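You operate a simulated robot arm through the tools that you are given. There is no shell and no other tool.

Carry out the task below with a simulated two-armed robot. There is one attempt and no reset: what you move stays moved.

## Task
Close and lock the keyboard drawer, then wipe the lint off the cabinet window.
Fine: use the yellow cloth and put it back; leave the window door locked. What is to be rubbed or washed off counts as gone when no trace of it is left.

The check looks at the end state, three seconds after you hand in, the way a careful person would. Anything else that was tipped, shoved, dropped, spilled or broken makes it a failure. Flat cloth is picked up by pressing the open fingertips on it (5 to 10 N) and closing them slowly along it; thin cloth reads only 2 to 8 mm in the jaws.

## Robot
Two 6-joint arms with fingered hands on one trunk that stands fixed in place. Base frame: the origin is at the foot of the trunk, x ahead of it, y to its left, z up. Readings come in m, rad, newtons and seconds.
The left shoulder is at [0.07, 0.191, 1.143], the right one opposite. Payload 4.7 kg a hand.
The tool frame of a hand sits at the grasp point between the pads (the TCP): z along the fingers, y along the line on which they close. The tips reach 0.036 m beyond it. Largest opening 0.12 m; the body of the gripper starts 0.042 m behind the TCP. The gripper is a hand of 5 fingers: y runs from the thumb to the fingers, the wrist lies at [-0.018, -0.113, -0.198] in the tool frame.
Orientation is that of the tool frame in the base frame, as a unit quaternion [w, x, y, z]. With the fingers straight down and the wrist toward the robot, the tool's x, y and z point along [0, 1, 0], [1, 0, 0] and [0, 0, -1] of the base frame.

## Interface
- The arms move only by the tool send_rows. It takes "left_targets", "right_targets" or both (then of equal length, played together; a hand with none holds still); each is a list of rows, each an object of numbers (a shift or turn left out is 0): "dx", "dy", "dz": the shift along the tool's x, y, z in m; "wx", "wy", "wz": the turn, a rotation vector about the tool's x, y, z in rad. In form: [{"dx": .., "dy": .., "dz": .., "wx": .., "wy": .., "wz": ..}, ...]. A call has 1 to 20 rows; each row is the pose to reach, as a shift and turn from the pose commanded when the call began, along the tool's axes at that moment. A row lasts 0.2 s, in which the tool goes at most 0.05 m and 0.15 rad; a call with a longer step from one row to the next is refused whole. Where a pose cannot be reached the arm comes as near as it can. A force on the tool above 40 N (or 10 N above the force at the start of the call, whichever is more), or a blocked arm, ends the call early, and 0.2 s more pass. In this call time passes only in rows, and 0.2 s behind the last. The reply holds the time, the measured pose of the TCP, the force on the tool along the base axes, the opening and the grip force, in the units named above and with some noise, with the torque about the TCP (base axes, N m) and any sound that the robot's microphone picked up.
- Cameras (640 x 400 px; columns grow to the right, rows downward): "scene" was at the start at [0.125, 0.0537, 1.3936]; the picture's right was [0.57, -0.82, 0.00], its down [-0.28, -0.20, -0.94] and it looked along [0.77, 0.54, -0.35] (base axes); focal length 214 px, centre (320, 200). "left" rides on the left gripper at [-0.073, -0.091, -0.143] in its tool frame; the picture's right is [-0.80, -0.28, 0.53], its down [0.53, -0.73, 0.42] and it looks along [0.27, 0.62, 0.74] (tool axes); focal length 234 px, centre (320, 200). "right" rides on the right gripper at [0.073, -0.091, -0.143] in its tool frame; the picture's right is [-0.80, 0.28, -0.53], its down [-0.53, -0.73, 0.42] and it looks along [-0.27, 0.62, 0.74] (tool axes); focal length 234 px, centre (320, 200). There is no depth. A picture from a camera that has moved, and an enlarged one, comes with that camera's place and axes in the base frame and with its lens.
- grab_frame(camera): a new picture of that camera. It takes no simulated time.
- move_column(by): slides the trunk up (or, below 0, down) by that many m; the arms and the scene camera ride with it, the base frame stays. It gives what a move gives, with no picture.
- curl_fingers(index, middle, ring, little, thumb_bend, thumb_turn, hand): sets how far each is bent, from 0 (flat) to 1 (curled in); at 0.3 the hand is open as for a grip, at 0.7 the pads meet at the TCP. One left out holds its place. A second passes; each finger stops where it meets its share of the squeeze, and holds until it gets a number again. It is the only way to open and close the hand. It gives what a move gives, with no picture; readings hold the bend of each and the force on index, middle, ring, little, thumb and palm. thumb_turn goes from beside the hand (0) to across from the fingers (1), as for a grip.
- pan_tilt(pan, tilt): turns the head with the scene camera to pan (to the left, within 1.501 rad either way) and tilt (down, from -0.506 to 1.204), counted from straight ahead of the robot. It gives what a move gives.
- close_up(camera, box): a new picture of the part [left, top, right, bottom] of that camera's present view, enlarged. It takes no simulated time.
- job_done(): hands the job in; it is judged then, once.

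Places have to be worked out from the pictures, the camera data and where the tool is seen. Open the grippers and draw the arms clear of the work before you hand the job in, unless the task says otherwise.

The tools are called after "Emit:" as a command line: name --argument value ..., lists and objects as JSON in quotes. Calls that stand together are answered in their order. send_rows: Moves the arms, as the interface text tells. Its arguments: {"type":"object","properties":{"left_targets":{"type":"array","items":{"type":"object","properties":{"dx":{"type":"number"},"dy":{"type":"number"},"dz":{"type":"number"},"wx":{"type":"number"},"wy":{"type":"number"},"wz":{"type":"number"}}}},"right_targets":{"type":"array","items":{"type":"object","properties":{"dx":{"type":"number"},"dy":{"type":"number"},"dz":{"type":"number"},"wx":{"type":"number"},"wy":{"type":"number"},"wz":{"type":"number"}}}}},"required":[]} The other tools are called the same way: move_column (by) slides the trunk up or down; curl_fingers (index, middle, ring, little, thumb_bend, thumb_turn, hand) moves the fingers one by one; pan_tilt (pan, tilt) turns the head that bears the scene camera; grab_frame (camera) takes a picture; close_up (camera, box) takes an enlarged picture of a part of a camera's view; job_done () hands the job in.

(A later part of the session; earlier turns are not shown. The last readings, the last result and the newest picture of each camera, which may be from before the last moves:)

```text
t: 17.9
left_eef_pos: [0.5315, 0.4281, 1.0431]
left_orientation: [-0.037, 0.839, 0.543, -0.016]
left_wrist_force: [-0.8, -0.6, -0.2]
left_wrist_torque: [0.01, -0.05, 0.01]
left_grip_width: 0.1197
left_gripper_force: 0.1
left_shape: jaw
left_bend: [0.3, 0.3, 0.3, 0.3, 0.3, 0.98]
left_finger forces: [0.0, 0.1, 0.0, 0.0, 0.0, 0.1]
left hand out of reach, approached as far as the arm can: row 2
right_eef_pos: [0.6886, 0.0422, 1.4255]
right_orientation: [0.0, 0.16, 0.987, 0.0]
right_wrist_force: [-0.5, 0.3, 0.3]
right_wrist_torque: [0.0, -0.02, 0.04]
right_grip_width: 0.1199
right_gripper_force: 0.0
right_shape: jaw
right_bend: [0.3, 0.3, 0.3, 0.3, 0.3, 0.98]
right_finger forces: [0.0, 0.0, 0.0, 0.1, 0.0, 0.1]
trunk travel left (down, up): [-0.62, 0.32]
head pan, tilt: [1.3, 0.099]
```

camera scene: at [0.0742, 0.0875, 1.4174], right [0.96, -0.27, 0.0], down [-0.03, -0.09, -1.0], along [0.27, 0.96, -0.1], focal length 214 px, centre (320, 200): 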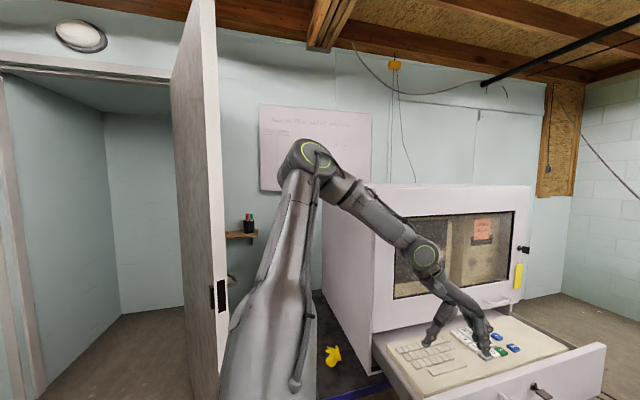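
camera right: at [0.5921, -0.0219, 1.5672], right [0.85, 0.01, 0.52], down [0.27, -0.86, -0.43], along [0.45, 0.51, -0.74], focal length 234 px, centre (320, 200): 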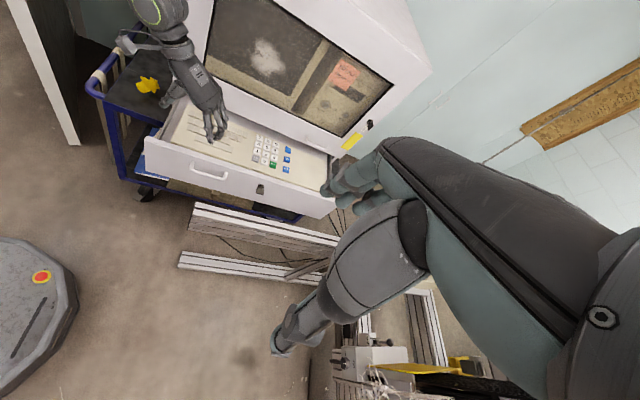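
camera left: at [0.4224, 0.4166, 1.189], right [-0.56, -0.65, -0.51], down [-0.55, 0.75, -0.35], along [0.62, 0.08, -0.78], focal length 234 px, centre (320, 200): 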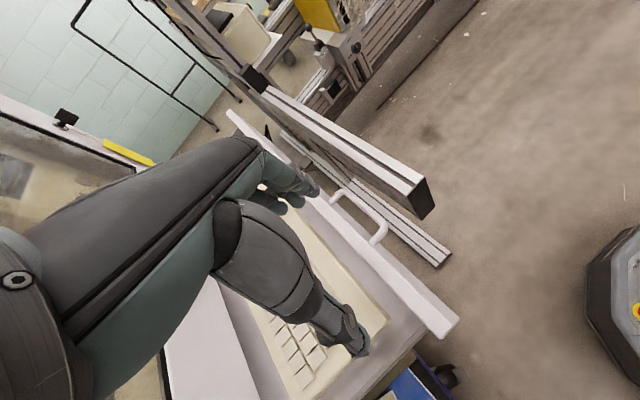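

The limit stays at a wrist azimuth of about 35° for any yaw. I extend the arm radially first and then try an inward motion at the longer reach.

Emit:
send_rows --left_targets '[{"dx": 0.033, "dy": 0.0175}, {"dx": 0.066, "dy": 0.035}, {"dx": 0.099, "dy": 0.0525}, {"dx": 0.132, "dy": 0.07}]'

Emit:
send_rows --left_targets '[{"dx": -0.0364, "dy": 0.0163}, {"dx": -0.0728, "dy": 0.0326}, {"dx": -0.109, "dy": 0.049}]'

Emit:
grab_frame --camera "scene"

```text
t: 18.9
left_eef_pos: [0.5577, 0.5176, 1.0625]
left_orientation: [-0.038, 0.839, 0.543, -0.017]
left_wrist_force: [0.5, 0.4, 0.4]
left_wrist_torque: [0.01, -0.02, -0.04]
left_grip_width: 0.12
left_gripper_force: 0.0
left_shape: jaw
left_bend: [0.3, 0.3, 0.3, 0.3, 0.3, 0.98]
left_finger forces: [0.1, 0.0, 0.0, 0.0, 0.1, 0.1]
left hand out of reach, approached as far as the arm can: row 1, 2, 3, 4
right_eef_pos: [0.6887, 0.0427, 1.4234]
right_orientation: [0.0, 0.16, 0.987, 0.0]
right_wrist_force: [0.2, 0.8, -0.2]
right_wrist_torque: [0.01, 0.02, -0.02]
right_grip_width: 0.1195
right_gripper_force: 0.1
right_shape: jaw
right_bend: [0.3, 0.3, 0.3, 0.3, 0.3, 0.98]
right_finger forces: [0.1, 0.0, 0.0, 0.1, 0.1, 0.0]
trunk travel left (down, up): [-0.62, 0.32]
head pan, tilt: [1.3, 0.099]
```

```text
t: 19.7
left_eef_pos: [0.5276, 0.4227, 1.061]
left_orientation: [-0.035, 0.839, 0.543, -0.018]
left_wrist_force: [0.2, 0.1, 0.1]
left_wrist_torque: [-0.01, 0.02, -0.02]
left_grip_width: 0.1197
left_gripper_force: 0.0
left_shape: jaw
left_bend: [0.3, 0.3, 0.3, 0.3, 0.3, 0.98]
left_finger forces: [0.0, 0.0, 0.1, 0.0, 0.0, 0.0]
left hand out of reach, approached as far as the arm can: row 1, 2, 3
right_eef_pos: [0.6893, 0.0446, 1.4252]
right_orientation: [0.001, 0.16, 0.987, -0.001]
right_wrist_force: [0.4, 0.1, 0.6]
right_wrist_torque: [0.01, -0.02, 0.0]
right_grip_width: 0.1198
right_gripper_force: 0.1
right_shape: jaw
right_bend: [0.3, 0.3, 0.3, 0.3, 0.3, 0.98]
right_finger forces: [0.1, 0.0, 0.1, 0.0, 0.0, 0.0]
trunk travel left (down, up): [-0.62, 0.32]
head pan, tilt: [1.3, 0.099]
```

```text
taken
camera scene: at [0.0726, 0.0896, 1.4174], right [0.96, -0.27, 0.0], down [-0.03, -0.1, -0.99], along [0.27, 0.96, -0.1], focal length 214 px, centre (320, 200)
```

scene: 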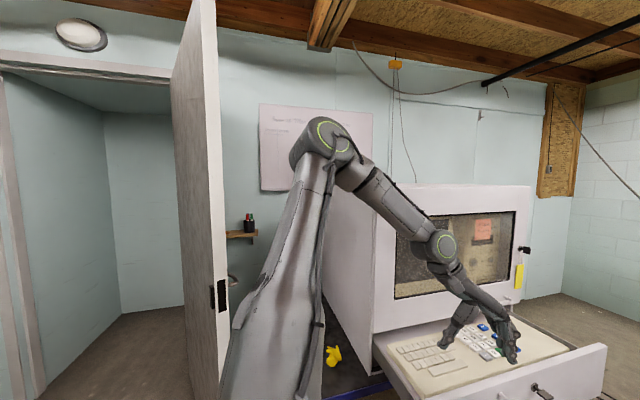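

The boundary seems tied to how the arm is folded. I raise the hand well up to the height where the right arm was free, then retry inward and forward there.

Emit:
send_rows --left_targets '[{"dz": -0.045}, {"dz": -0.09}, {"dz": -0.135}, {"dz": -0.18}, {"dz": -0.225}, {"dz": -0.27}, {"dz": -0.315}, {"dz": -0.36}]'

Emit:
send_rows --left_targets '[{"dx": 0.0, "dy": 0.04}, {"dx": 0.0, "dy": 0.08}, {"dx": 0.0, "dy": 0.12}, {"dx": 0.0, "dy": 0.16}]'

Emit:
grab_frame --camera "scene"

```text
t: 21.5
left_eef_pos: [0.4841, 0.4616, 1.3582]
left_orientation: [-0.037, 0.839, 0.543, -0.018]
left_wrist_force: [0.3, 0.2, 0.1]
left_wrist_torque: [0.03, -0.05, 0.04]
left_grip_width: 0.1198
left_gripper_force: 0.1
left_shape: jaw
left_bend: [0.3, 0.3, 0.3, 0.3, 0.3, 0.98]
left_finger forces: [0.0, 0.0, 0.0, 0.0, 0.1, 0.0]
left hand out of reach, approached as far as the arm can: row 2, 3, 4, 5, 6, 7, 8
right_eef_pos: [0.6874, 0.0431, 1.4247]
right_orientation: [0.001, 0.159, 0.987, 0.0]
right_wrist_force: [0.7, 0.5, 0.6]
right_wrist_torque: [0.01, 0.0, 0.0]
right_grip_width: 0.1197
right_gripper_force: 0.2
right_shape: jaw
right_bend: [0.3, 0.3, 0.3, 0.3, 0.3, 0.98]
right_finger forces: [0.1, 0.1, 0.0, 0.0, 0.0, 0.1]
trunk travel left (down, up): [-0.62, 0.32]
head pan, tilt: [1.3, 0.099]
```

```text
t: 22.5
left_eef_pos: [0.5198, 0.4673, 1.3072]
left_orientation: [-0.037, 0.839, 0.542, -0.017]
left_wrist_force: [0.1, 0.3, 0.5]
left_wrist_torque: [0.0, 0.02, 0.01]
left_grip_width: 0.1198
left_gripper_force: 0.0
left_shape: jaw
left_bend: [0.3, 0.3, 0.3, 0.3, 0.3, 0.98]
left_finger forces: [0.0, 0.1, 0.1, 0.1, 0.0, 0.1]
left hand out of reach, approached as far as the arm can: row 1, 2, 3, 4
right_eef_pos: [0.6896, 0.0419, 1.4252]
right_orientation: [-0.001, 0.16, 0.987, 0.0]
right_wrist_force: [-0.2, 0.0, -0.3]
right_wrist_torque: [0.02, 0.03, -0.02]
right_grip_width: 0.1198
right_gripper_force: 0.2
right_shape: jaw
right_bend: [0.3, 0.3, 0.3, 0.3, 0.3, 0.98]
right_finger forces: [0.0, 0.0, 0.1, 0.1, 0.0, 0.1]
trunk travel left (down, up): [-0.62, 0.32]
head pan, tilt: [1.3, 0.099]
```

```text
taken
camera scene: at [0.0736, 0.0891, 1.4173], right [0.96, -0.27, 0.0], down [-0.03, -0.1, -0.99], along [0.27, 0.96, -0.1], focal length 214 px, centre (320, 200)
```

scene: 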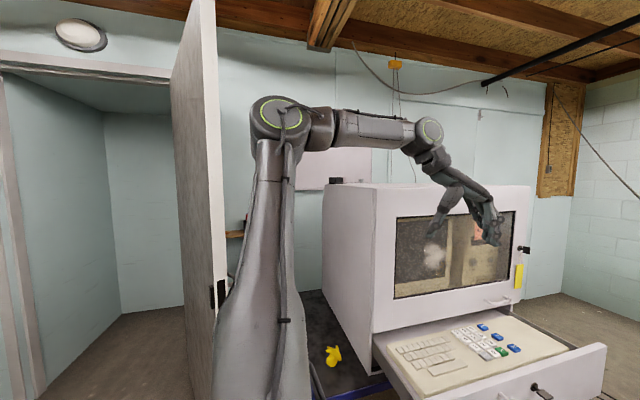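

The upper arm stays upright, and any forward request makes the forearm swing down instead. I return to the default yaw, go high up, and try inward and forward from there.

Emit:
send_rows --left_targets '[{"dx": -0.01, "dy": -0.02, "dz": -0.03, "wz": -0.1}, {"dx": -0.02, "dy": -0.04, "dz": -0.06, "wz": -0.2}, {"dx": -0.03, "dy": -0.06, "dz": -0.09, "wz": -0.3}, {"dx": -0.04, "dy": -0.08, "dz": -0.12, "wz": -0.4}, {"dx": -0.04, "dy": -0.08, "dz": -0.16, "wz": -0.42}, {"dx": -0.04, "dy": -0.08, "dz": -0.2, "wz": -0.42}, {"dx": -0.04, "dy": -0.08, "dz": -0.24, "wz": -0.42}]'

Emit:
grab_frame --camera "scene"

```text
t: 24.1
left_eef_pos: [0.3983, 0.5092, 1.4578]
left_orientation: [-0.039, 0.708, 0.705, -0.008]
left_wrist_force: [0.2, 1.1, -0.2]
left_wrist_torque: [0.0, -0.03, 0.01]
left_grip_width: 0.1197
left_gripper_force: 0.1
left_shape: jaw
left_bend: [0.3, 0.3, 0.3, 0.3, 0.3, 0.98]
left_finger forces: [0.0, 0.0, 0.1, 0.0, 0.0, 0.0]
left hand out of reach, approached as far as the arm can: row 2, 3, 4, 5, 6, 7
right_eef_pos: [0.6884, 0.0429, 1.4236]
right_orientation: [0.0, 0.16, 0.987, 0.0]
right_wrist_force: [-0.7, 0.6, 0.2]
right_wrist_torque: [-0.01, -0.02, -0.01]
right_grip_width: 0.1198
right_gripper_force: 0.0
right_shape: jaw
right_bend: [0.3, 0.3, 0.3, 0.3, 0.3, 0.98]
right_finger forces: [0.1, 0.1, 0.0, 0.1, 0.1, 0.0]
trunk travel left (down, up): [-0.62, 0.32]
head pan, tilt: [1.3, 0.099]
```

```text
taken
camera scene: at [0.0726, 0.089, 1.4174], right [0.96, -0.27, 0.0], down [-0.03, -0.1, -1.0], along [0.27, 0.96, -0.1], focal length 214 px, centre (320, 200)
```

scene: 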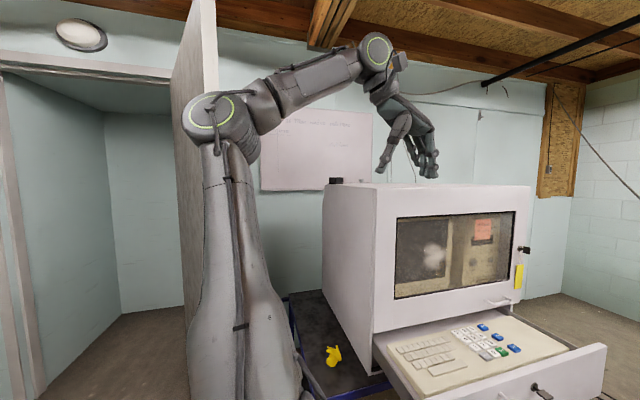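

The upper arm leans back when I ask for up, so I want a clean test of radial extension. I go outward over the top of the cabinet, keeping fingertips above 1.46 (top ≈1.40).

Emit:
send_rows --left_targets '[{"dz": -0.04}, {"dx": 0.02, "dy": 0.015, "dz": -0.06}, {"dx": 0.05, "dy": 0.04, "dz": -0.06}, {"dx": 0.08, "dy": 0.065, "dz": -0.06}, {"dx": 0.11, "dy": 0.09, "dz": -0.06}]'

Emit:
grab_frame --camera "scene"

```text
t: 25.3
left_eef_pos: [0.453, 0.6179, 1.4737]
left_orientation: [-0.039, 0.707, 0.706, -0.009]
left_wrist_force: [1.0, 0.2, -0.6]
left_wrist_torque: [-0.03, 0.01, -0.01]
left_grip_width: 0.1201
left_gripper_force: 0.1
left_shape: jaw
left_bend: [0.3, 0.3, 0.3, 0.3, 0.3, 0.98]
left_finger forces: [0.1, 0.0, 0.0, 0.0, 0.0, 0.0]
left hand out of reach, approached as far as the arm can: row 1, 2, 3, 4, 5
right_eef_pos: [0.6899, 0.0436, 1.4235]
right_orientation: [0.0, 0.16, 0.987, -0.001]
right_wrist_force: [0.3, 1.3, 0.2]
right_wrist_torque: [-0.03, -0.01, 0.0]
right_grip_width: 0.1199
right_gripper_force: 0.0
right_shape: jaw
right_bend: [0.3, 0.3, 0.3, 0.3, 0.3, 0.98]
right_finger forces: [0.0, 0.0, 0.0, 0.0, 0.0, 0.0]
trunk travel left (down, up): [-0.62, 0.32]
head pan, tilt: [1.3, 0.099]
```

```text
taken
camera scene: at [0.0744, 0.0898, 1.4172], right [0.96, -0.27, 0.0], down [-0.03, -0.1, -0.99], along [0.27, 0.96, -0.1], focal length 214 px, centre (320, 200)
```

scene: 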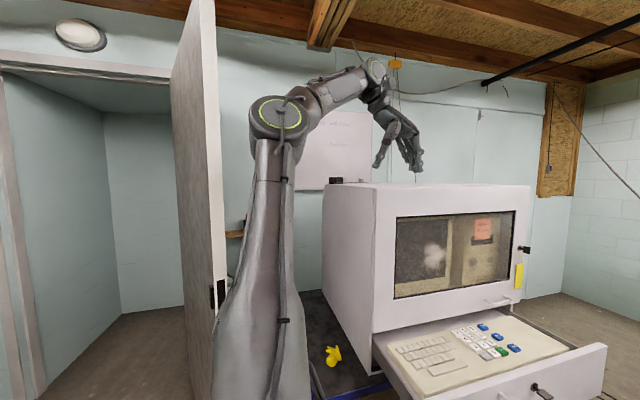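

The residuals fit an arm limit that blocks "forward and inward" when the hand is at or above shoulder height. The reach figure is given for low work, so I go down in front of the cabinet's left corner to about z=0.90 and test there.

Emit:
send_rows --left_targets '[{"dx": -0.04, "dy": -0.01, "dz": 0.02, "wx": -0.02, "wy": -0.01}, {"dx": -0.08, "dy": -0.02, "dz": 0.045, "wx": -0.04, "wy": -0.02}, {"dx": -0.118, "dy": -0.03, "dz": 0.075, "wx": -0.068, "wy": -0.042}, {"dx": -0.125, "dy": -0.033, "dz": 0.12, "wx": -0.068, "wy": -0.042}, {"dx": -0.13, "dy": -0.033, "dz": 0.165, "wx": -0.068, "wy": -0.042}, {"dx": -0.135, "dy": -0.033, "dz": 0.21, "wx": -0.068, "wy": -0.042}, {"dx": -0.14, "dy": -0.033, "dz": 0.255, "wx": -0.068, "wy": -0.042}, {"dx": -0.148, "dy": -0.03, "dz": 0.3, "wx": -0.068, "wy": -0.042}, {"dx": -0.16, "dy": -0.02, "dz": 0.34, "wx": -0.068, "wy": -0.042}, {"dx": -0.175, "dy": -0.01, "dz": 0.38, "wx": -0.068, "wy": -0.042}, {"dx": -0.19, "dy": -0.003, "dz": 0.42, "wx": -0.068, "wy": -0.042}, {"dx": -0.2, "dy": -0.003, "dz": 0.465, "wx": -0.068, "wy": -0.042}, {"dx": -0.21, "dy": -0.003, "dz": 0.51, "wx": -0.068, "wy": -0.042}, {"dx": -0.218, "dy": -0.003, "dz": 0.55, "wx": -0.068, "wy": -0.042}, {"dx": -0.218, "dy": -0.003, "dz": 0.575, "wx": -0.068, "wy": -0.042}]'

Emit:
grab_frame --camera "scene"

Emit:
grab_frame --camera "right"

```text
t: 28.4
left_eef_pos: [0.426, 0.441, 0.9324]
left_orientation: [0.001, 0.712, 0.702, 0.018]
left_wrist_force: [-5.6, 0.6, 40.1]
left_wrist_torque: [0.5, -2.8, 0.03]
left_grip_width: 0.1175
left_gripper_force: 0.1
left_shape: jaw
left_bend: [0.3, 0.3, 0.3, 0.3, 0.3, 0.98]
left_finger forces: [0.0, 39.9, 0.1, 0.0, 0.1, 0.0]
left hand out of reach, approached as far as the arm can: row 5, 6, 7, 8, 9, 10, 11, 12, 13, 14, 15
right_eef_pos: [0.6835, 0.0411, 1.4278]
right_orientation: [0.002, 0.16, 0.987, 0.0]
right_wrist_force: [-0.5, -0.3, -0.5]
right_wrist_torque: [-0.09, -0.01, 0.02]
right_grip_width: 0.1202
right_gripper_force: 0.2
right_shape: jaw
right_bend: [0.3, 0.3, 0.3, 0.3, 0.3, 0.98]
right_finger forces: [0.1, 0.0, 0.0, 0.1, 0.0, 0.1]
trunk travel left (down, up): [-0.62, 0.32]
head pan, tilt: [1.3, 0.099]
stopped in row 15 (left hand): the force on the tool passed its limit at 62 N (the readings are from after the stop); the commanded pose is now the measured one
```

```text
taken
camera scene: at [0.0682, 0.0872, 1.4187], right [0.96, -0.27, 0.0], down [-0.02, -0.09, -1.0], along [0.27, 0.96, -0.1], focal length 214 px, centre (320, 200)
```

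scene: 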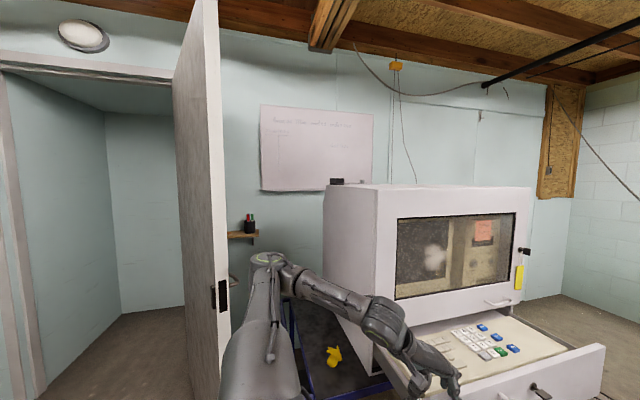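

```text
taken
camera right: at [0.5855, -0.022, 1.5708], right [0.85, 0.01, 0.53], down [0.28, -0.86, -0.42], along [0.45, 0.51, -0.74], focal length 234 px, centre (320, 200)
```

right: 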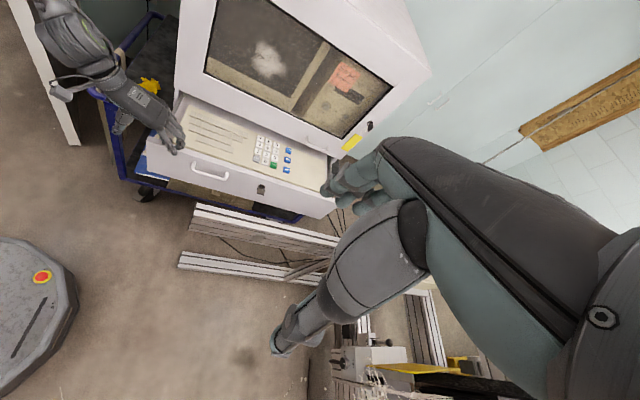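

A fingertip touched the drawer's top edge (tip z≈0.896, force 40 N), so I lift straight up right away. The arm has now swung into a lower, elbow-out posture.

Emit:
send_rows --left_targets '[{"dz": -0.02}, {"dz": -0.05}, {"dz": -0.07, "dx": -0.02}]'

Emit:
close_up --camera "right" --box '[20, 0, 346, 215]'

Emit:
pan_tilt --pan 1.2 --tilt 0.55

Emit:
grab_frame --camera "scene"

```text
t: 29.2
left_eef_pos: [0.4367, 0.4212, 0.9964]
left_orientation: [-0.005, 0.712, 0.702, 0.012]
left_wrist_force: [1.2, 0.2, 0.0]
left_wrist_torque: [0.05, 0.0, -0.03]
left_grip_width: 0.1197
left_gripper_force: 0.0
left_shape: jaw
left_bend: [0.3, 0.3, 0.3, 0.3, 0.3, 0.98]
left_finger forces: [0.0, 0.0, 0.0, 0.0, 0.0, 0.0]
left hand out of reach, approached as far as the arm can: row 2, 3
right_eef_pos: [0.6892, 0.0406, 1.4243]
right_orientation: [-0.001, 0.161, 0.987, 0.001]
right_wrist_force: [-0.6, -0.1, -0.6]
right_wrist_torque: [0.04, 0.04, -0.04]
right_grip_width: 0.1196
right_gripper_force: 0.0
right_shape: jaw
right_bend: [0.3, 0.3, 0.3, 0.3, 0.3, 0.98]
right_finger forces: [0.0, 0.0, 0.0, 0.0, 0.0, 0.0]
trunk travel left (down, up): [-0.62, 0.32]
head pan, tilt: [1.3, 0.099]
```

```text
1.86 times, centred on (183, 108) of right
camera zoom: at [0.5924, -0.0235, 1.5671], right [0.85, 0.01, 0.52], down [0.27, -0.86, -0.43], along [0.45, 0.51, -0.74], focal length 436 px, centre (575, 372)
```

zoom: 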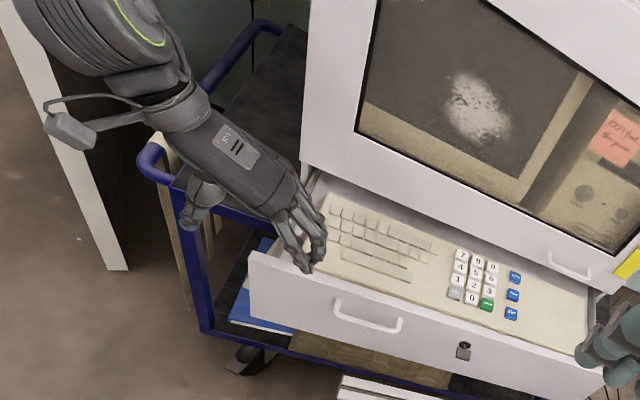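

```text
t: 30.1
left_eef_pos: [0.4363, 0.4226, 0.9963]
left_orientation: [-0.003, 0.711, 0.703, 0.012]
left_wrist_force: [-1.0, 0.5, -0.2]
left_wrist_torque: [-0.01, 0.01, -0.03]
left_grip_width: 0.1198
left_gripper_force: 0.0
left_shape: jaw
left_bend: [0.3, 0.3, 0.3, 0.3, 0.3, 0.98]
left_finger forces: [0.0, 0.0, 0.0, 0.0, 0.0, 0.1]
right_eef_pos: [0.6899, 0.0423, 1.4249]
right_orientation: [0.0, 0.159, 0.987, 0.0]
right_wrist_force: [0.0, -0.2, 0.7]
right_wrist_torque: [0.02, -0.04, -0.02]
right_grip_width: 0.12
right_gripper_force: 0.1
right_shape: jaw
right_bend: [0.3, 0.3, 0.3, 0.3, 0.3, 0.98]
right_finger forces: [0.0, 0.1, 0.0, 0.0, 0.1, 0.1]
trunk travel left (down, up): [-0.62, 0.32]
head pan, tilt: [1.201, 0.55]
```

```text
taken
camera scene: at [0.0812, 0.084, 1.3758], right [0.93, -0.36, 0.0], down [-0.19, -0.49, -0.85], along [0.31, 0.8, -0.52], focal length 214 px, centre (320, 200)
```

scene: 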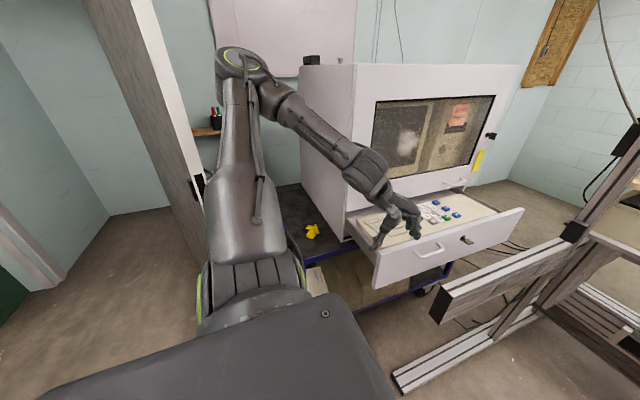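

The arm is now elbow-out with the hand clear above the drawer. I test moving +X again from this posture at z≈1.0, above the drawer and beam.

Emit:
send_rows --left_targets '[{"dy": 0.03}, {"dy": 0.06}, {"dy": 0.09}, {"dy": 0.12}, {"dy": 0.15}]'

Emit:
grab_frame --camera "scene"

```text
t: 31.3
left_eef_pos: [0.5423, 0.451, 1.0111]
left_orientation: [-0.002, 0.712, 0.702, 0.013]
left_wrist_force: [0.0, 0.2, -0.3]
left_wrist_torque: [0.01, -0.02, -0.01]
left_grip_width: 0.1198
left_gripper_force: 0.1
left_shape: jaw
left_bend: [0.3, 0.3, 0.3, 0.3, 0.3, 0.98]
left_finger forces: [0.0, 0.0, 0.0, 0.1, 0.0, 0.1]
left hand out of reach, approached as far as the arm can: row 3, 4, 5
right_eef_pos: [0.6897, 0.0406, 1.4247]
right_orientation: [0.0, 0.161, 0.987, 0.0]
right_wrist_force: [0.9, -0.1, -0.2]
right_wrist_torque: [0.03, 0.01, 0.0]
right_grip_width: 0.1202
right_gripper_force: 0.1
right_shape: jaw
right_bend: [0.3, 0.3, 0.3, 0.3, 0.3, 0.98]
right_finger forces: [0.0, 0.0, 0.0, 0.0, 0.1, 0.0]
trunk travel left (down, up): [-0.62, 0.32]
head pan, tilt: [1.201, 0.55]
```

```text
taken
camera scene: at [0.0819, 0.0833, 1.3757], right [0.93, -0.36, 0.0], down [-0.19, -0.49, -0.85], along [0.31, 0.79, -0.52], focal length 214 px, centre (320, 200)
```

scene: 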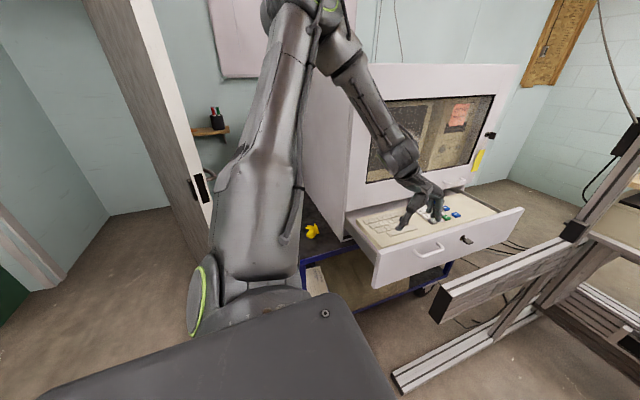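

The left arm can work within this posture's limits: low, and toward its own side. I close the left hand into a compact shape and use its outer edge to push the drawer near its left end (x≈0.47, clear of handle and beam).

Emit:
curl_fingers --hand "left" --index 0.7 --middle 0.7 --ring 0.7 --little 0.7 --thumb_bend 0.7

Emit:
send_rows --left_targets '[{"dx": -0.02, "dy": -0.02}, {"dx": -0.04, "dy": -0.04}, {"dx": -0.06, "dy": -0.065}]'

Emit:
grab_frame --camera "right"

Emit:
grab_frame --camera "left"

```text
t: 32.3
left_eef_pos: [0.5401, 0.4525, 1.0098]
left_orientation: [-0.002, 0.712, 0.702, 0.013]
left_wrist_force: [1.4, 0.0, 0.0]
left_wrist_torque: [0.0, 0.0, -0.03]
left_grip_width: 0.0041
left_gripper_force: 0.0
left_shape: fingers
left_bend: [0.7, 0.7, 0.7, 0.7, 0.7, 0.98]
left_finger forces: [0.1, 0.0, 0.1, 0.1, 0.0, 0.0]
right_eef_pos: [0.6894, 0.0421, 1.4241]
right_orientation: [0.0, 0.161, 0.987, 0.0]
right_wrist_force: [-0.5, 0.4, -0.5]
right_wrist_torque: [-0.01, 0.02, -0.03]
right_grip_width: 0.12
right_gripper_force: 0.0
right_shape: jaw
right_bend: [0.3, 0.3, 0.3, 0.3, 0.3, 0.98]
right_finger forces: [0.0, 0.0, 0.0, 0.0, 0.0, 0.1]
trunk travel left (down, up): [-0.62, 0.32]
head pan, tilt: [1.201, 0.55]
```

```text
t: 33.1
left_eef_pos: [0.4748, 0.3945, 1.0085]
left_orientation: [-0.002, 0.712, 0.702, 0.012]
left_wrist_force: [0.7, 0.1, 0.2]
left_wrist_torque: [0.01, -0.01, 0.0]
left_grip_width: 0.0041
left_gripper_force: 0.1
left_shape: fingers
left_bend: [0.7, 0.7, 0.7, 0.7, 0.7, 0.98]
left_finger forces: [0.0, 0.0, 0.0, 0.0, 0.1, 0.1]
right_eef_pos: [0.6887, 0.0419, 1.425]
right_orientation: [0.0, 0.16, 0.987, 0.0]
right_wrist_force: [-0.4, -0.6, 0.9]
right_wrist_torque: [0.02, -0.02, 0.03]
right_grip_width: 0.1199
right_gripper_force: 0.0
right_shape: jaw
right_bend: [0.3, 0.3, 0.3, 0.3, 0.3, 0.98]
right_finger forces: [0.0, 0.1, 0.0, 0.1, 0.1, 0.1]
trunk travel left (down, up): [-0.62, 0.32]
head pan, tilt: [1.201, 0.55]
```

```text
taken
camera right: at [0.5907, -0.0212, 1.5679], right [0.85, 0.01, 0.53], down [0.27, -0.86, -0.42], along [0.45, 0.5, -0.74], focal length 234 px, centre (320, 200)
```

right: 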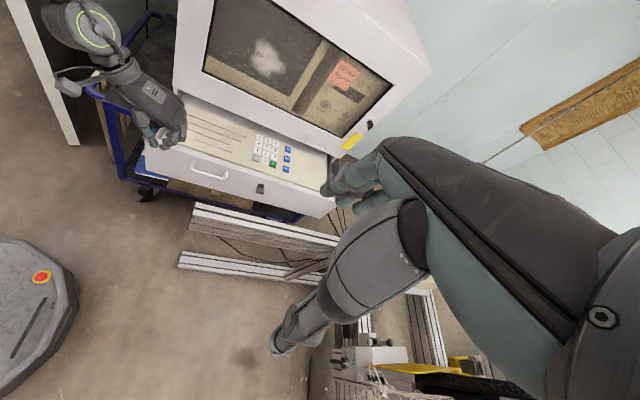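

```text
taken
camera left: at [0.3799, 0.3186, 1.1493], right [-0.28, -0.79, -0.55], down [-0.72, 0.55, -0.42], along [0.63, 0.27, -0.72], focal length 234 px, centre (320, 200)
```

left: 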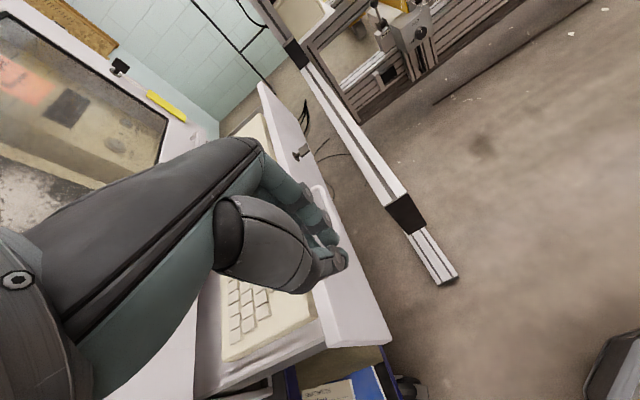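

The hand is at (0.475, 0.394, 1.01), in front of the panel plane. I shift a bit more toward -Y and lower alongside the panel front to z≈0.83.

Emit:
send_rows --left_targets '[{"dx": -0.02, "dz": 0.02}, {"dx": -0.025, "dz": 0.06}, {"dx": -0.025, "dz": 0.1}, {"dx": -0.025, "dz": 0.14}, {"dx": -0.025, "dz": 0.175}]'

Emit:
close_up --camera "right" --box '[20, 0, 346, 215]'

Emit:
grab_frame --camera "scene"

Emit:
grab_frame --camera "left"

```text
t: 34.1
left_eef_pos: [0.4415, 0.4154, 0.9143]
left_orientation: [0.004, 0.713, 0.7, 0.032]
left_wrist_force: [-0.3, -1.3, 36.0]
left_wrist_torque: [1.46, -0.09, 0.04]
left_grip_width: 0.0041
left_gripper_force: 17.6
left_shape: fingers
left_bend: [0.7, 0.7, 0.79, 0.72, 0.7, 0.98]
left_finger forces: [0.1, 0.0, 14.6, 20.8, 0.1, 0.0]
left hand out of reach, approached as far as the arm can: row 1, 2, 3, 4, 5
right_eef_pos: [0.6849, 0.0402, 1.4272]
right_orientation: [0.001, 0.16, 0.987, 0.001]
right_wrist_force: [-0.2, 0.7, 0.1]
right_wrist_torque: [0.0, -0.01, 0.0]
right_grip_width: 0.12
right_gripper_force: 0.1
right_shape: jaw
right_bend: [0.3, 0.3, 0.3, 0.3, 0.3, 0.98]
right_finger forces: [0.1, 0.0, 0.0, 0.1, 0.1, 0.0]
trunk travel left (down, up): [-0.62, 0.32]
head pan, tilt: [1.201, 0.55]
stopped in row 5 (left hand): the force on the tool passed its limit at 108 N (the readings are from after the stop); the commanded pose is now the measured one
```

```text
1.86 times, centred on (183, 108) of right
camera zoom: at [0.5876, -0.0239, 1.5693], right [0.85, 0.01, 0.53], down [0.27, -0.86, -0.43], along [0.45, 0.51, -0.74], focal length 436 px, centre (575, 372)
```

zoom: 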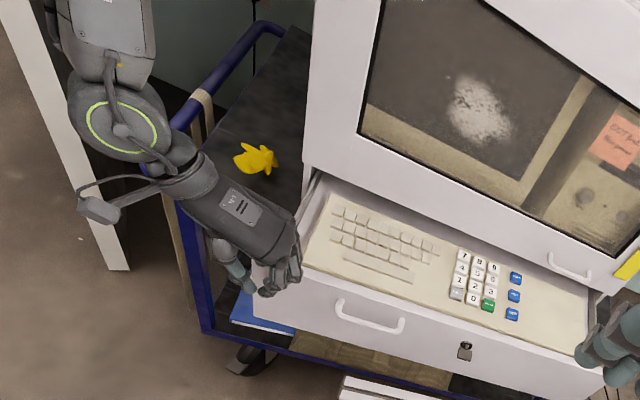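

```text
taken
camera scene: at [0.0779, 0.0808, 1.3766], right [0.93, -0.36, 0.0], down [-0.19, -0.49, -0.85], along [0.31, 0.8, -0.52], focal length 214 px, centre (320, 200)
```

scene: 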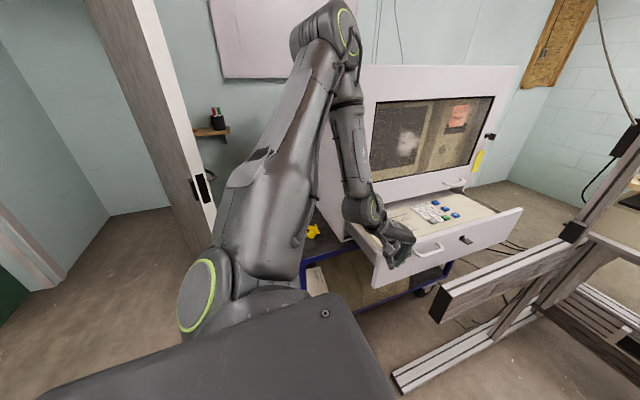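

```text
taken
camera left: at [0.3421, 0.3383, 1.0491], right [-0.27, -0.78, -0.57], down [-0.7, 0.56, -0.44], along [0.66, 0.28, -0.69], focal length 234 px, centre (320, 200)
```

left: 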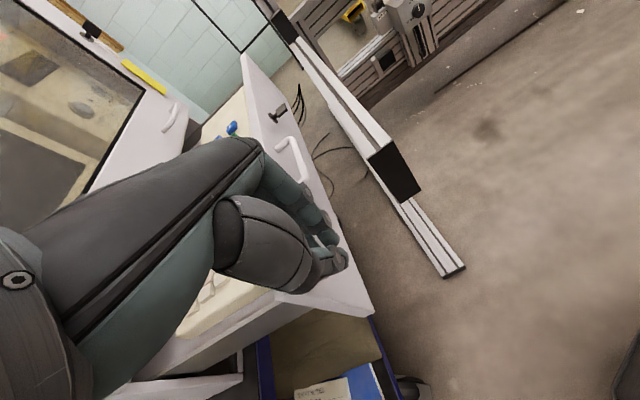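

I pressed the panel's top edge again because the target drifted, so I lift clear at once. Then I look at the right arm's posture to compare it with the left one.

Emit:
send_rows --left_targets '[{"dz": -0.03}, {"dz": -0.07}, {"dz": -0.1}]'

Emit:
pan_tilt --pan -0.7 --tilt 0.0

Emit:
grab_frame --camera "scene"

Emit:
close_up --camera "right" --box '[20, 0, 346, 215]'

```text
t: 34.9
left_eef_pos: [0.4436, 0.4187, 1.0096]
left_orientation: [0.004, 0.714, 0.7, 0.027]
left_wrist_force: [0.1, 0.7, -0.4]
left_wrist_torque: [-0.02, 0.0, -0.02]
left_grip_width: 0.004
left_gripper_force: 0.1
left_shape: fingers
left_bend: [0.7, 0.7, 0.7, 0.7, 0.7, 0.98]
left_finger forces: [0.1, 0.0, 0.0, 0.0, 0.0, 0.0]
left hand out of reach, approached as far as the arm can: row 2, 3
right_eef_pos: [0.6892, 0.0449, 1.4246]
right_orientation: [0.001, 0.16, 0.987, -0.001]
right_wrist_force: [-0.2, -0.1, -0.4]
right_wrist_torque: [-0.05, 0.0, 0.02]
right_grip_width: 0.1199
right_gripper_force: 0.1
right_shape: jaw
right_bend: [0.3, 0.3, 0.3, 0.3, 0.3, 0.98]
right_finger forces: [0.0, 0.0, 0.0, 0.0, 0.0, 0.0]
trunk travel left (down, up): [-0.62, 0.32]
head pan, tilt: [1.201, 0.55]
```

```text
t: 36.8
left_eef_pos: [0.4446, 0.4183, 1.0086]
left_orientation: [0.002, 0.714, 0.7, 0.027]
left_wrist_force: [-0.3, 0.4, -0.2]
left_wrist_torque: [-0.03, -0.02, 0.0]
left_grip_width: 0.0041
left_gripper_force: 0.1
left_shape: fingers
left_bend: [0.7, 0.7, 0.7, 0.7, 0.7, 0.98]
left_finger forces: [0.1, 0.0, 0.0, 0.0, 0.0, 0.0]
right_eef_pos: [0.6895, 0.0417, 1.4249]
right_orientation: [0.0, 0.16, 0.987, 0.001]
right_wrist_force: [-0.8, 0.0, 0.1]
right_wrist_torque: [0.01, 0.0, -0.02]
right_grip_width: 0.1201
right_gripper_force: 0.1
right_shape: jaw
right_bend: [0.3, 0.3, 0.3, 0.3, 0.3, 0.98]
right_finger forces: [0.0, 0.0, 0.0, 0.0, 0.0, 0.1]
trunk travel left (down, up): [-0.62, 0.32]
head pan, tilt: [-0.7, 0.0]
```

```text
taken
camera scene: at [0.1177, -0.0577, 1.4264], right [-0.64, -0.77, 0.0], down [0.0, 0.0, -1.0], along [0.77, -0.64, 0.0], focal length 214 px, centre (320, 200)
```

scene: 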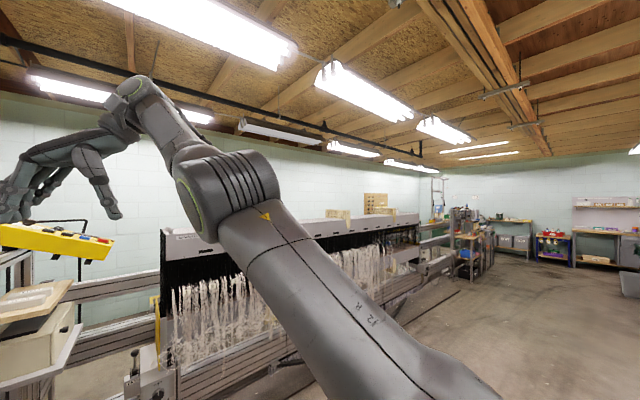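

```text
1.86 times, centred on (183, 108) of right
camera zoom: at [0.5916, -0.0205, 1.5674], right [0.85, 0.01, 0.53], down [0.27, -0.86, -0.42], along [0.45, 0.5, -0.74], focal length 436 px, centre (575, 372)
```

zoom: 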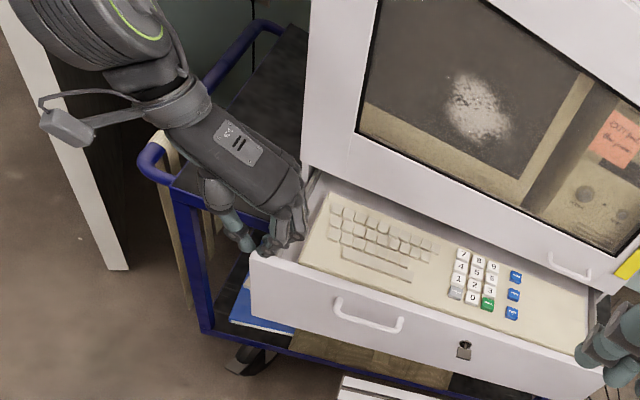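

The right arm leans forward freely, so the left one appears to be in the wrong fold: its upper arm is pinned along its mount axis. I'll try refolding it by taking the wrist up and back over the left shoulder, starting by returning to high and left in free space.

Emit:
send_rows --left_targets '[{"dx": 0.0, "dy": 0.0, "dz": -0.045}, {"dx": 0.005, "dy": 0.0, "dz": -0.09}, {"dx": 0.01, "dy": -0.005, "dz": -0.135}, {"dx": 0.02, "dy": -0.01, "dz": -0.18}, {"dx": 0.03, "dy": -0.02, "dz": -0.22}, {"dx": 0.045, "dy": -0.035, "dz": -0.26}, {"dx": 0.06, "dy": -0.055, "dz": -0.3}, {"dx": 0.08, "dy": -0.08, "dz": -0.335}, {"dx": 0.1, "dy": -0.105, "dz": -0.37}, {"dx": 0.125, "dy": -0.13, "dz": -0.4}, {"dx": 0.15, "dy": -0.155, "dz": -0.4}, {"dx": 0.175, "dy": -0.18, "dz": -0.4}]'

Emit:
pan_tilt --pan 1.35 --tilt 0.0

Emit:
grab_frame --camera "scene"

```text
t: 39.4
left_eef_pos: [0.2681, 0.5688, 1.445]
left_orientation: [0.002, 0.713, 0.701, 0.026]
left_wrist_force: [-0.9, -0.6, 0.8]
left_wrist_torque: [0.01, -0.07, 0.02]
left_grip_width: 0.0042
left_gripper_force: 0.1
left_shape: fingers
left_bend: [0.7, 0.7, 0.7, 0.7, 0.7, 0.98]
left_finger forces: [0.1, 0.1, 0.0, 0.0, 0.1, 0.0]
left hand out of reach, approached as far as the arm can: row 1, 2, 3, 4, 5, 6, 7, 8, 9, 10, 11, 12
right_eef_pos: [0.6867, 0.0415, 1.4257]
right_orientation: [0.001, 0.16, 0.987, 0.0]
right_wrist_force: [-1.2, -0.3, 0.0]
right_wrist_torque: [0.01, -0.02, -0.06]
right_grip_width: 0.1201
right_gripper_force: 0.1
right_shape: jaw
right_bend: [0.3, 0.3, 0.3, 0.3, 0.3, 0.98]
right_finger forces: [0.0, 0.0, 0.0, 0.1, 0.0, 0.1]
trunk travel left (down, up): [-0.62, 0.32]
head pan, tilt: [-0.7, 0.0]
```

```text
t: 41.4
left_eef_pos: [0.2708, 0.5689, 1.4439]
left_orientation: [0.002, 0.713, 0.7, 0.026]
left_wrist_force: [0.3, 0.2, -0.4]
left_wrist_torque: [-0.01, 0.0, -0.01]
left_grip_width: 0.0042
left_gripper_force: 0.2
left_shape: fingers
left_bend: [0.7, 0.7, 0.7, 0.7, 0.7, 0.98]
left_finger forces: [0.0, 0.0, 0.0, 0.1, 0.0, 0.1]
right_eef_pos: [0.6895, 0.0435, 1.4244]
right_orientation: [0.001, 0.16, 0.987, -0.001]
right_wrist_force: [-1.0, -0.9, 0.0]
right_wrist_torque: [0.0, 0.01, 0.0]
right_grip_width: 0.12
right_gripper_force: 0.1
right_shape: jaw
right_bend: [0.3, 0.3, 0.3, 0.3, 0.3, 0.98]
right_finger forces: [0.1, 0.0, 0.0, 0.1, 0.0, 0.0]
trunk travel left (down, up): [-0.62, 0.32]
head pan, tilt: [1.349, 0.0]
```

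```text
taken
camera scene: at [0.0687, 0.0881, 1.4264], right [0.98, -0.22, 0.0], down [0.0, 0.0, -1.0], along [0.22, 0.98, 0.0], focal length 214 px, centre (320, 200)
```

scene: 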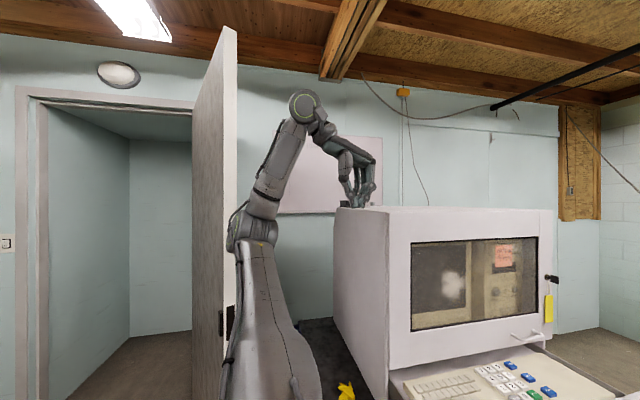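

The wrist is now high and left, with the arm bending freely. I continue moving the wrist backward (-X) in small steps to pass over the mount axis.

Emit:
send_rows --left_targets '[{"dx": 0.01, "dy": -0.04}, {"dx": 0.02, "dy": -0.08}, {"dx": 0.03, "dy": -0.12}, {"dx": 0.04, "dy": -0.16}, {"dx": 0.04, "dy": -0.2}]'

Emit:
grab_frame --camera "scene"

```text
t: 42.5
left_eef_pos: [0.183, 0.5756, 1.5007]
left_orientation: [0.003, 0.714, 0.7, 0.027]
left_wrist_force: [0.0, 0.1, -1.1]
left_wrist_torque: [-0.01, 0.02, 0.02]
left_grip_width: 0.004
left_gripper_force: 0.0
left_shape: fingers
left_bend: [0.7, 0.7, 0.7, 0.7, 0.7, 0.98]
left_finger forces: [0.0, 0.1, 0.1, 0.0, 0.0, 0.0]
left hand out of reach, approached as far as the arm can: row 1, 2, 3, 4, 5
right_eef_pos: [0.6899, 0.0419, 1.424]
right_orientation: [0.0, 0.16, 0.987, 0.0]
right_wrist_force: [-0.1, 0.8, 0.0]
right_wrist_torque: [-0.01, -0.01, -0.01]
right_grip_width: 0.1198
right_gripper_force: 0.0
right_shape: jaw
right_bend: [0.3, 0.3, 0.3, 0.3, 0.3, 0.98]
right_finger forces: [0.0, 0.0, 0.0, 0.1, 0.1, 0.1]
trunk travel left (down, up): [-0.62, 0.32]
head pan, tilt: [1.349, 0.0]
```

```text
taken
camera scene: at [0.0684, 0.0879, 1.4265], right [0.98, -0.22, 0.0], down [0.0, 0.0, -1.0], along [0.22, 0.98, 0.0], focal length 214 px, centre (320, 200)
```

scene: 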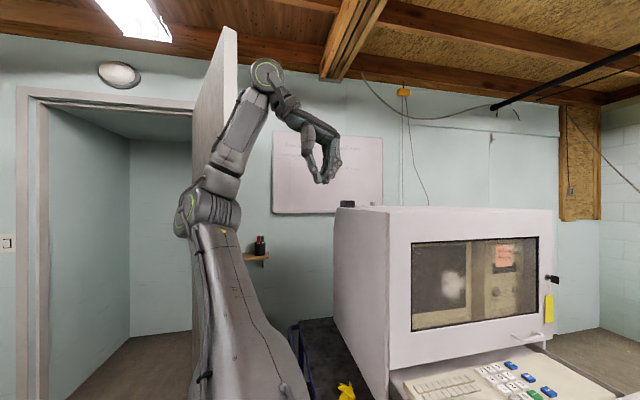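

At this spot the wrist is on the mount-axis singularity (0.13 m off the axis). To cross to the other fold I move the wrist along the fold direction (out-left, down, slightly forward) through that point, in free space left of the cabinet.

Emit:
send_rows --left_targets '[{"dx": 0.0287, "dy": 0.013, "dz": 0.0287}, {"dx": 0.0574, "dy": 0.026, "dz": 0.0574}, {"dx": 0.0861, "dy": 0.039, "dz": 0.0861}, {"dx": 0.1148, "dy": 0.052, "dz": 0.1148}]'

Emit:
grab_frame --camera "scene"

```text
t: 43.5
left_eef_pos: [0.2783, 0.7126, 1.4454]
left_orientation: [0.002, 0.713, 0.701, 0.025]
left_wrist_force: [0.6, 0.9, -0.2]
left_wrist_torque: [-0.05, 0.01, -0.01]
left_grip_width: 0.0039
left_gripper_force: 0.1
left_shape: fingers
left_bend: [0.7, 0.7, 0.7, 0.7, 0.7, 0.98]
left_finger forces: [0.0, 0.0, 0.0, 0.0, 0.0, 0.1]
left hand out of reach, approached as far as the arm can: row 1, 2, 3, 4
right_eef_pos: [0.6909, 0.0449, 1.4227]
right_orientation: [-0.002, 0.16, 0.987, -0.002]
right_wrist_force: [0.8, 0.9, -0.4]
right_wrist_torque: [-0.01, 0.03, -0.01]
right_grip_width: 0.12
right_gripper_force: 0.0
right_shape: jaw
right_bend: [0.3, 0.3, 0.3, 0.3, 0.3, 0.98]
right_finger forces: [0.0, 0.0, 0.0, 0.1, 0.0, 0.0]
trunk travel left (down, up): [-0.62, 0.32]
head pan, tilt: [1.349, 0.0]
```

```text
taken
camera scene: at [0.0704, 0.0907, 1.4261], right [0.98, -0.22, 0.0], down [0.0, 0.0, -1.0], along [0.22, 0.98, 0.0], focal length 214 px, centre (320, 200)
```

scene: 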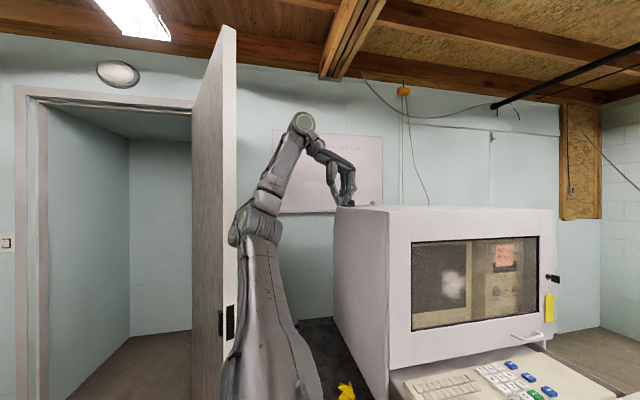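

The wrist crossed the axis: the arm is now nearly straight along its mount with the elbow starting to bend the other way. I move forward and inward at this height, in front of the cabinet's corner, so it keeps bending in the new fold.

Emit:
send_rows --left_targets '[{"dx": -0.0325, "dy": 0.034}, {"dx": -0.065, "dy": 0.068}, {"dx": -0.0975, "dy": 0.102}, {"dx": -0.13, "dy": 0.136}]'

Emit:
grab_frame --camera "scene"

```text
t: 44.5
left_eef_pos: [0.412, 0.5702, 1.4493]
left_orientation: [0.001, 0.714, 0.7, 0.027]
left_wrist_force: [-0.4, -0.3, -0.1]
left_wrist_torque: [0.06, 0.04, 0.0]
left_grip_width: 0.0039
left_gripper_force: 0.0
left_shape: fingers
left_bend: [0.7, 0.7, 0.7, 0.7, 0.7, 0.98]
left_finger forces: [0.1, 0.0, 0.0, 0.1, 0.1, 0.0]
right_eef_pos: [0.6894, 0.0383, 1.4224]
right_orientation: [-0.001, 0.161, 0.987, 0.0]
right_wrist_force: [0.4, -1.2, -0.6]
right_wrist_torque: [0.09, 0.07, 0.05]
right_grip_width: 0.1204
right_gripper_force: 0.0
right_shape: jaw
right_bend: [0.3, 0.3, 0.3, 0.3, 0.3, 0.98]
right_finger forces: [0.1, 0.0, 0.0, 0.0, 0.0, 0.1]
trunk travel left (down, up): [-0.62, 0.32]
head pan, tilt: [1.349, 0.0]
```

```text
taken
camera scene: at [0.0701, 0.0851, 1.4265], right [0.98, -0.22, 0.0], down [0.0, 0.0, -1.0], along [0.22, 0.98, 0.0], focal length 214 px, centre (320, 200)
```

scene: 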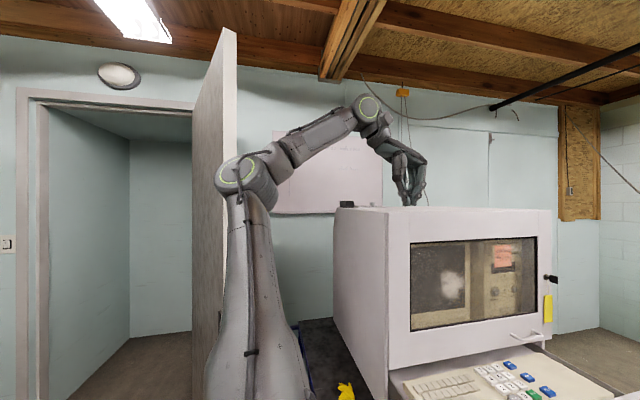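

That segment was followed exactly, with no limit flagged. I continue forward and inward to see whether the block is gone.

Emit:
send_rows --left_targets '[{"dx": -0.03, "dy": 0.035}, {"dx": -0.06, "dy": 0.07}, {"dx": -0.09, "dy": 0.105}, {"dx": -0.12, "dy": 0.14}]'

Emit:
grab_frame --camera "scene"

```text
t: 45.5
left_eef_pos: [0.492, 0.4993, 1.4079]
left_orientation: [0.003, 0.713, 0.7, 0.027]
left_wrist_force: [0.6, 0.1, -0.2]
left_wrist_torque: [0.0, 0.03, -0.01]
left_grip_width: 0.0041
left_gripper_force: 0.1
left_shape: fingers
left_bend: [0.7, 0.7, 0.7, 0.7, 0.7, 0.98]
left_finger forces: [0.1, 0.0, 0.0, 0.0, 0.0, 0.0]
left hand out of reach, approached as far as the arm can: row 2, 3, 4
right_eef_pos: [0.6894, 0.0406, 1.4238]
right_orientation: [-0.001, 0.16, 0.987, 0.0]
right_wrist_force: [0.9, -0.3, -0.4]
right_wrist_torque: [0.02, 0.03, 0.0]
right_grip_width: 0.12
right_gripper_force: 0.0
right_shape: jaw
right_bend: [0.3, 0.3, 0.3, 0.3, 0.3, 0.98]
right_finger forces: [0.0, 0.0, 0.0, 0.1, 0.0, 0.0]
trunk travel left (down, up): [-0.62, 0.32]
head pan, tilt: [1.349, 0.0]
```

```text
taken
camera scene: at [0.0695, 0.0871, 1.4265], right [0.98, -0.22, 0.0], down [0.0, 0.0, -1.0], along [0.22, 0.98, 0.0], focal length 214 px, centre (320, 200)
```

scene: 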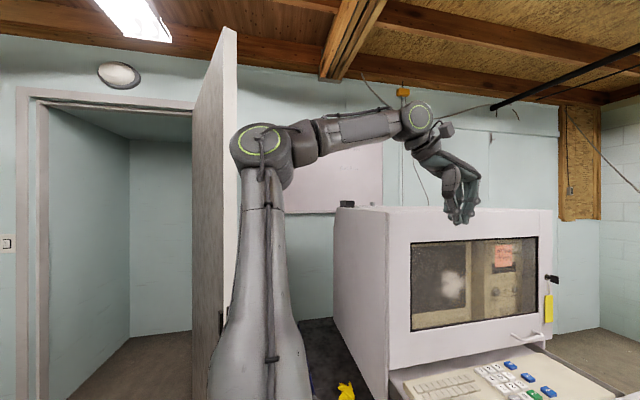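

All stuck wrist points lie on a sphere of about 0.39 m around (0.07, 0.44, 1.39). So the wrong fold confines the wrist to that ball, and the way out is through the straight-arm pole, then leaning outward. I return to the straight pose left of the cabinet.

Emit:
send_rows --left_targets '[{"dx": 0.024, "dy": -0.027, "dz": -0.014}, {"dx": 0.047, "dy": -0.053, "dz": -0.028}, {"dx": 0.071, "dy": -0.08, "dz": -0.041}, {"dx": 0.1, "dy": -0.107, "dz": -0.041}, {"dx": 0.128, "dy": -0.134, "dz": -0.04}, {"dx": 0.157, "dy": -0.161, "dz": -0.04}, {"dx": 0.185, "dy": -0.187, "dz": -0.039}, {"dx": 0.213, "dy": -0.214, "dz": -0.038}]'

Emit:
grab_frame --camera "scene"

```text
t: 47.4
left_eef_pos: [0.2794, 0.7167, 1.4478]
left_orientation: [0.003, 0.714, 0.699, 0.027]
left_wrist_force: [-1.1, 0.2, -0.2]
left_wrist_torque: [-0.01, -0.01, 0.04]
left_grip_width: 0.004
left_gripper_force: 0.1
left_shape: fingers
left_bend: [0.7, 0.7, 0.7, 0.7, 0.7, 0.98]
left_finger forces: [0.0, 0.0, 0.0, 0.0, 0.0, 0.0]
right_eef_pos: [0.6878, 0.042, 1.4246]
right_orientation: [0.0, 0.159, 0.987, 0.001]
right_wrist_force: [0.6, -0.3, -0.6]
right_wrist_torque: [-0.01, -0.02, -0.01]
right_grip_width: 0.12
right_gripper_force: 0.1
right_shape: jaw
right_bend: [0.3, 0.3, 0.3, 0.3, 0.3, 0.98]
right_finger forces: [0.0, 0.1, 0.0, 0.0, 0.0, 0.0]
trunk travel left (down, up): [-0.62, 0.32]
head pan, tilt: [1.349, 0.0]
```

```text
taken
camera scene: at [0.0676, 0.0889, 1.4264], right [0.98, -0.22, 0.0], down [0.0, 0.0, -1.0], along [0.22, 0.98, 0.0], focal length 214 px, centre (320, 200)
```

scene: 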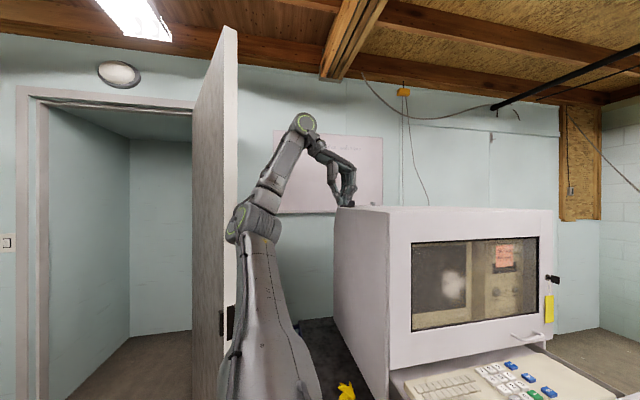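

The arm is again straight along its mount with the elbow cap facing left. Now I lean it outward (left and down) at constant extension, which should enter the free fold; the hand stays left of the cabinet wall (x≈0.28).

Emit:
send_rows --left_targets '[{"dx": 0.026, "dz": 0.03}, {"dx": 0.0516, "dz": 0.0616}, {"dx": 0.0753, "dz": 0.0943}, {"dx": 0.097, "dz": 0.129}, {"dx": 0.118, "dz": 0.164}]'

Emit:
grab_frame --camera "scene"

```text
t: 48.5
left_eef_pos: [0.3192, 0.8317, 1.3706]
left_orientation: [0.002, 0.713, 0.7, 0.027]
left_wrist_force: [0.3, 0.1, 0.2]
left_wrist_torque: [0.0, 0.04, 0.01]
left_grip_width: 0.0039
left_gripper_force: 0.1
left_shape: fingers
left_bend: [0.7, 0.7, 0.7, 0.7, 0.7, 0.98]
left_finger forces: [0.0, 0.0, 0.1, 0.1, 0.1, 0.0]
left hand out of reach, approached as far as the arm can: row 1, 2, 3, 4, 5
right_eef_pos: [0.6886, 0.0445, 1.4239]
right_orientation: [0.001, 0.16, 0.987, 0.0]
right_wrist_force: [0.1, -0.7, 0.0]
right_wrist_torque: [0.03, 0.0, 0.0]
right_grip_width: 0.1199
right_gripper_force: 0.0
right_shape: jaw
right_bend: [0.3, 0.3, 0.3, 0.3, 0.3, 0.98]
right_finger forces: [0.0, 0.0, 0.1, 0.2, 0.0, 0.1]
trunk travel left (down, up): [-0.62, 0.32]
head pan, tilt: [1.349, 0.0]
```

```text
taken
camera scene: at [0.0683, 0.0879, 1.4265], right [0.98, -0.22, 0.0], down [0.0, 0.0, -1.0], along [0.22, 0.98, 0.0], focal length 214 px, centre (320, 200)
```

scene: 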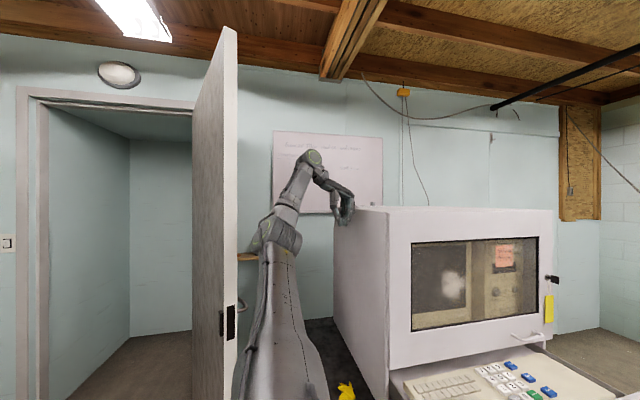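

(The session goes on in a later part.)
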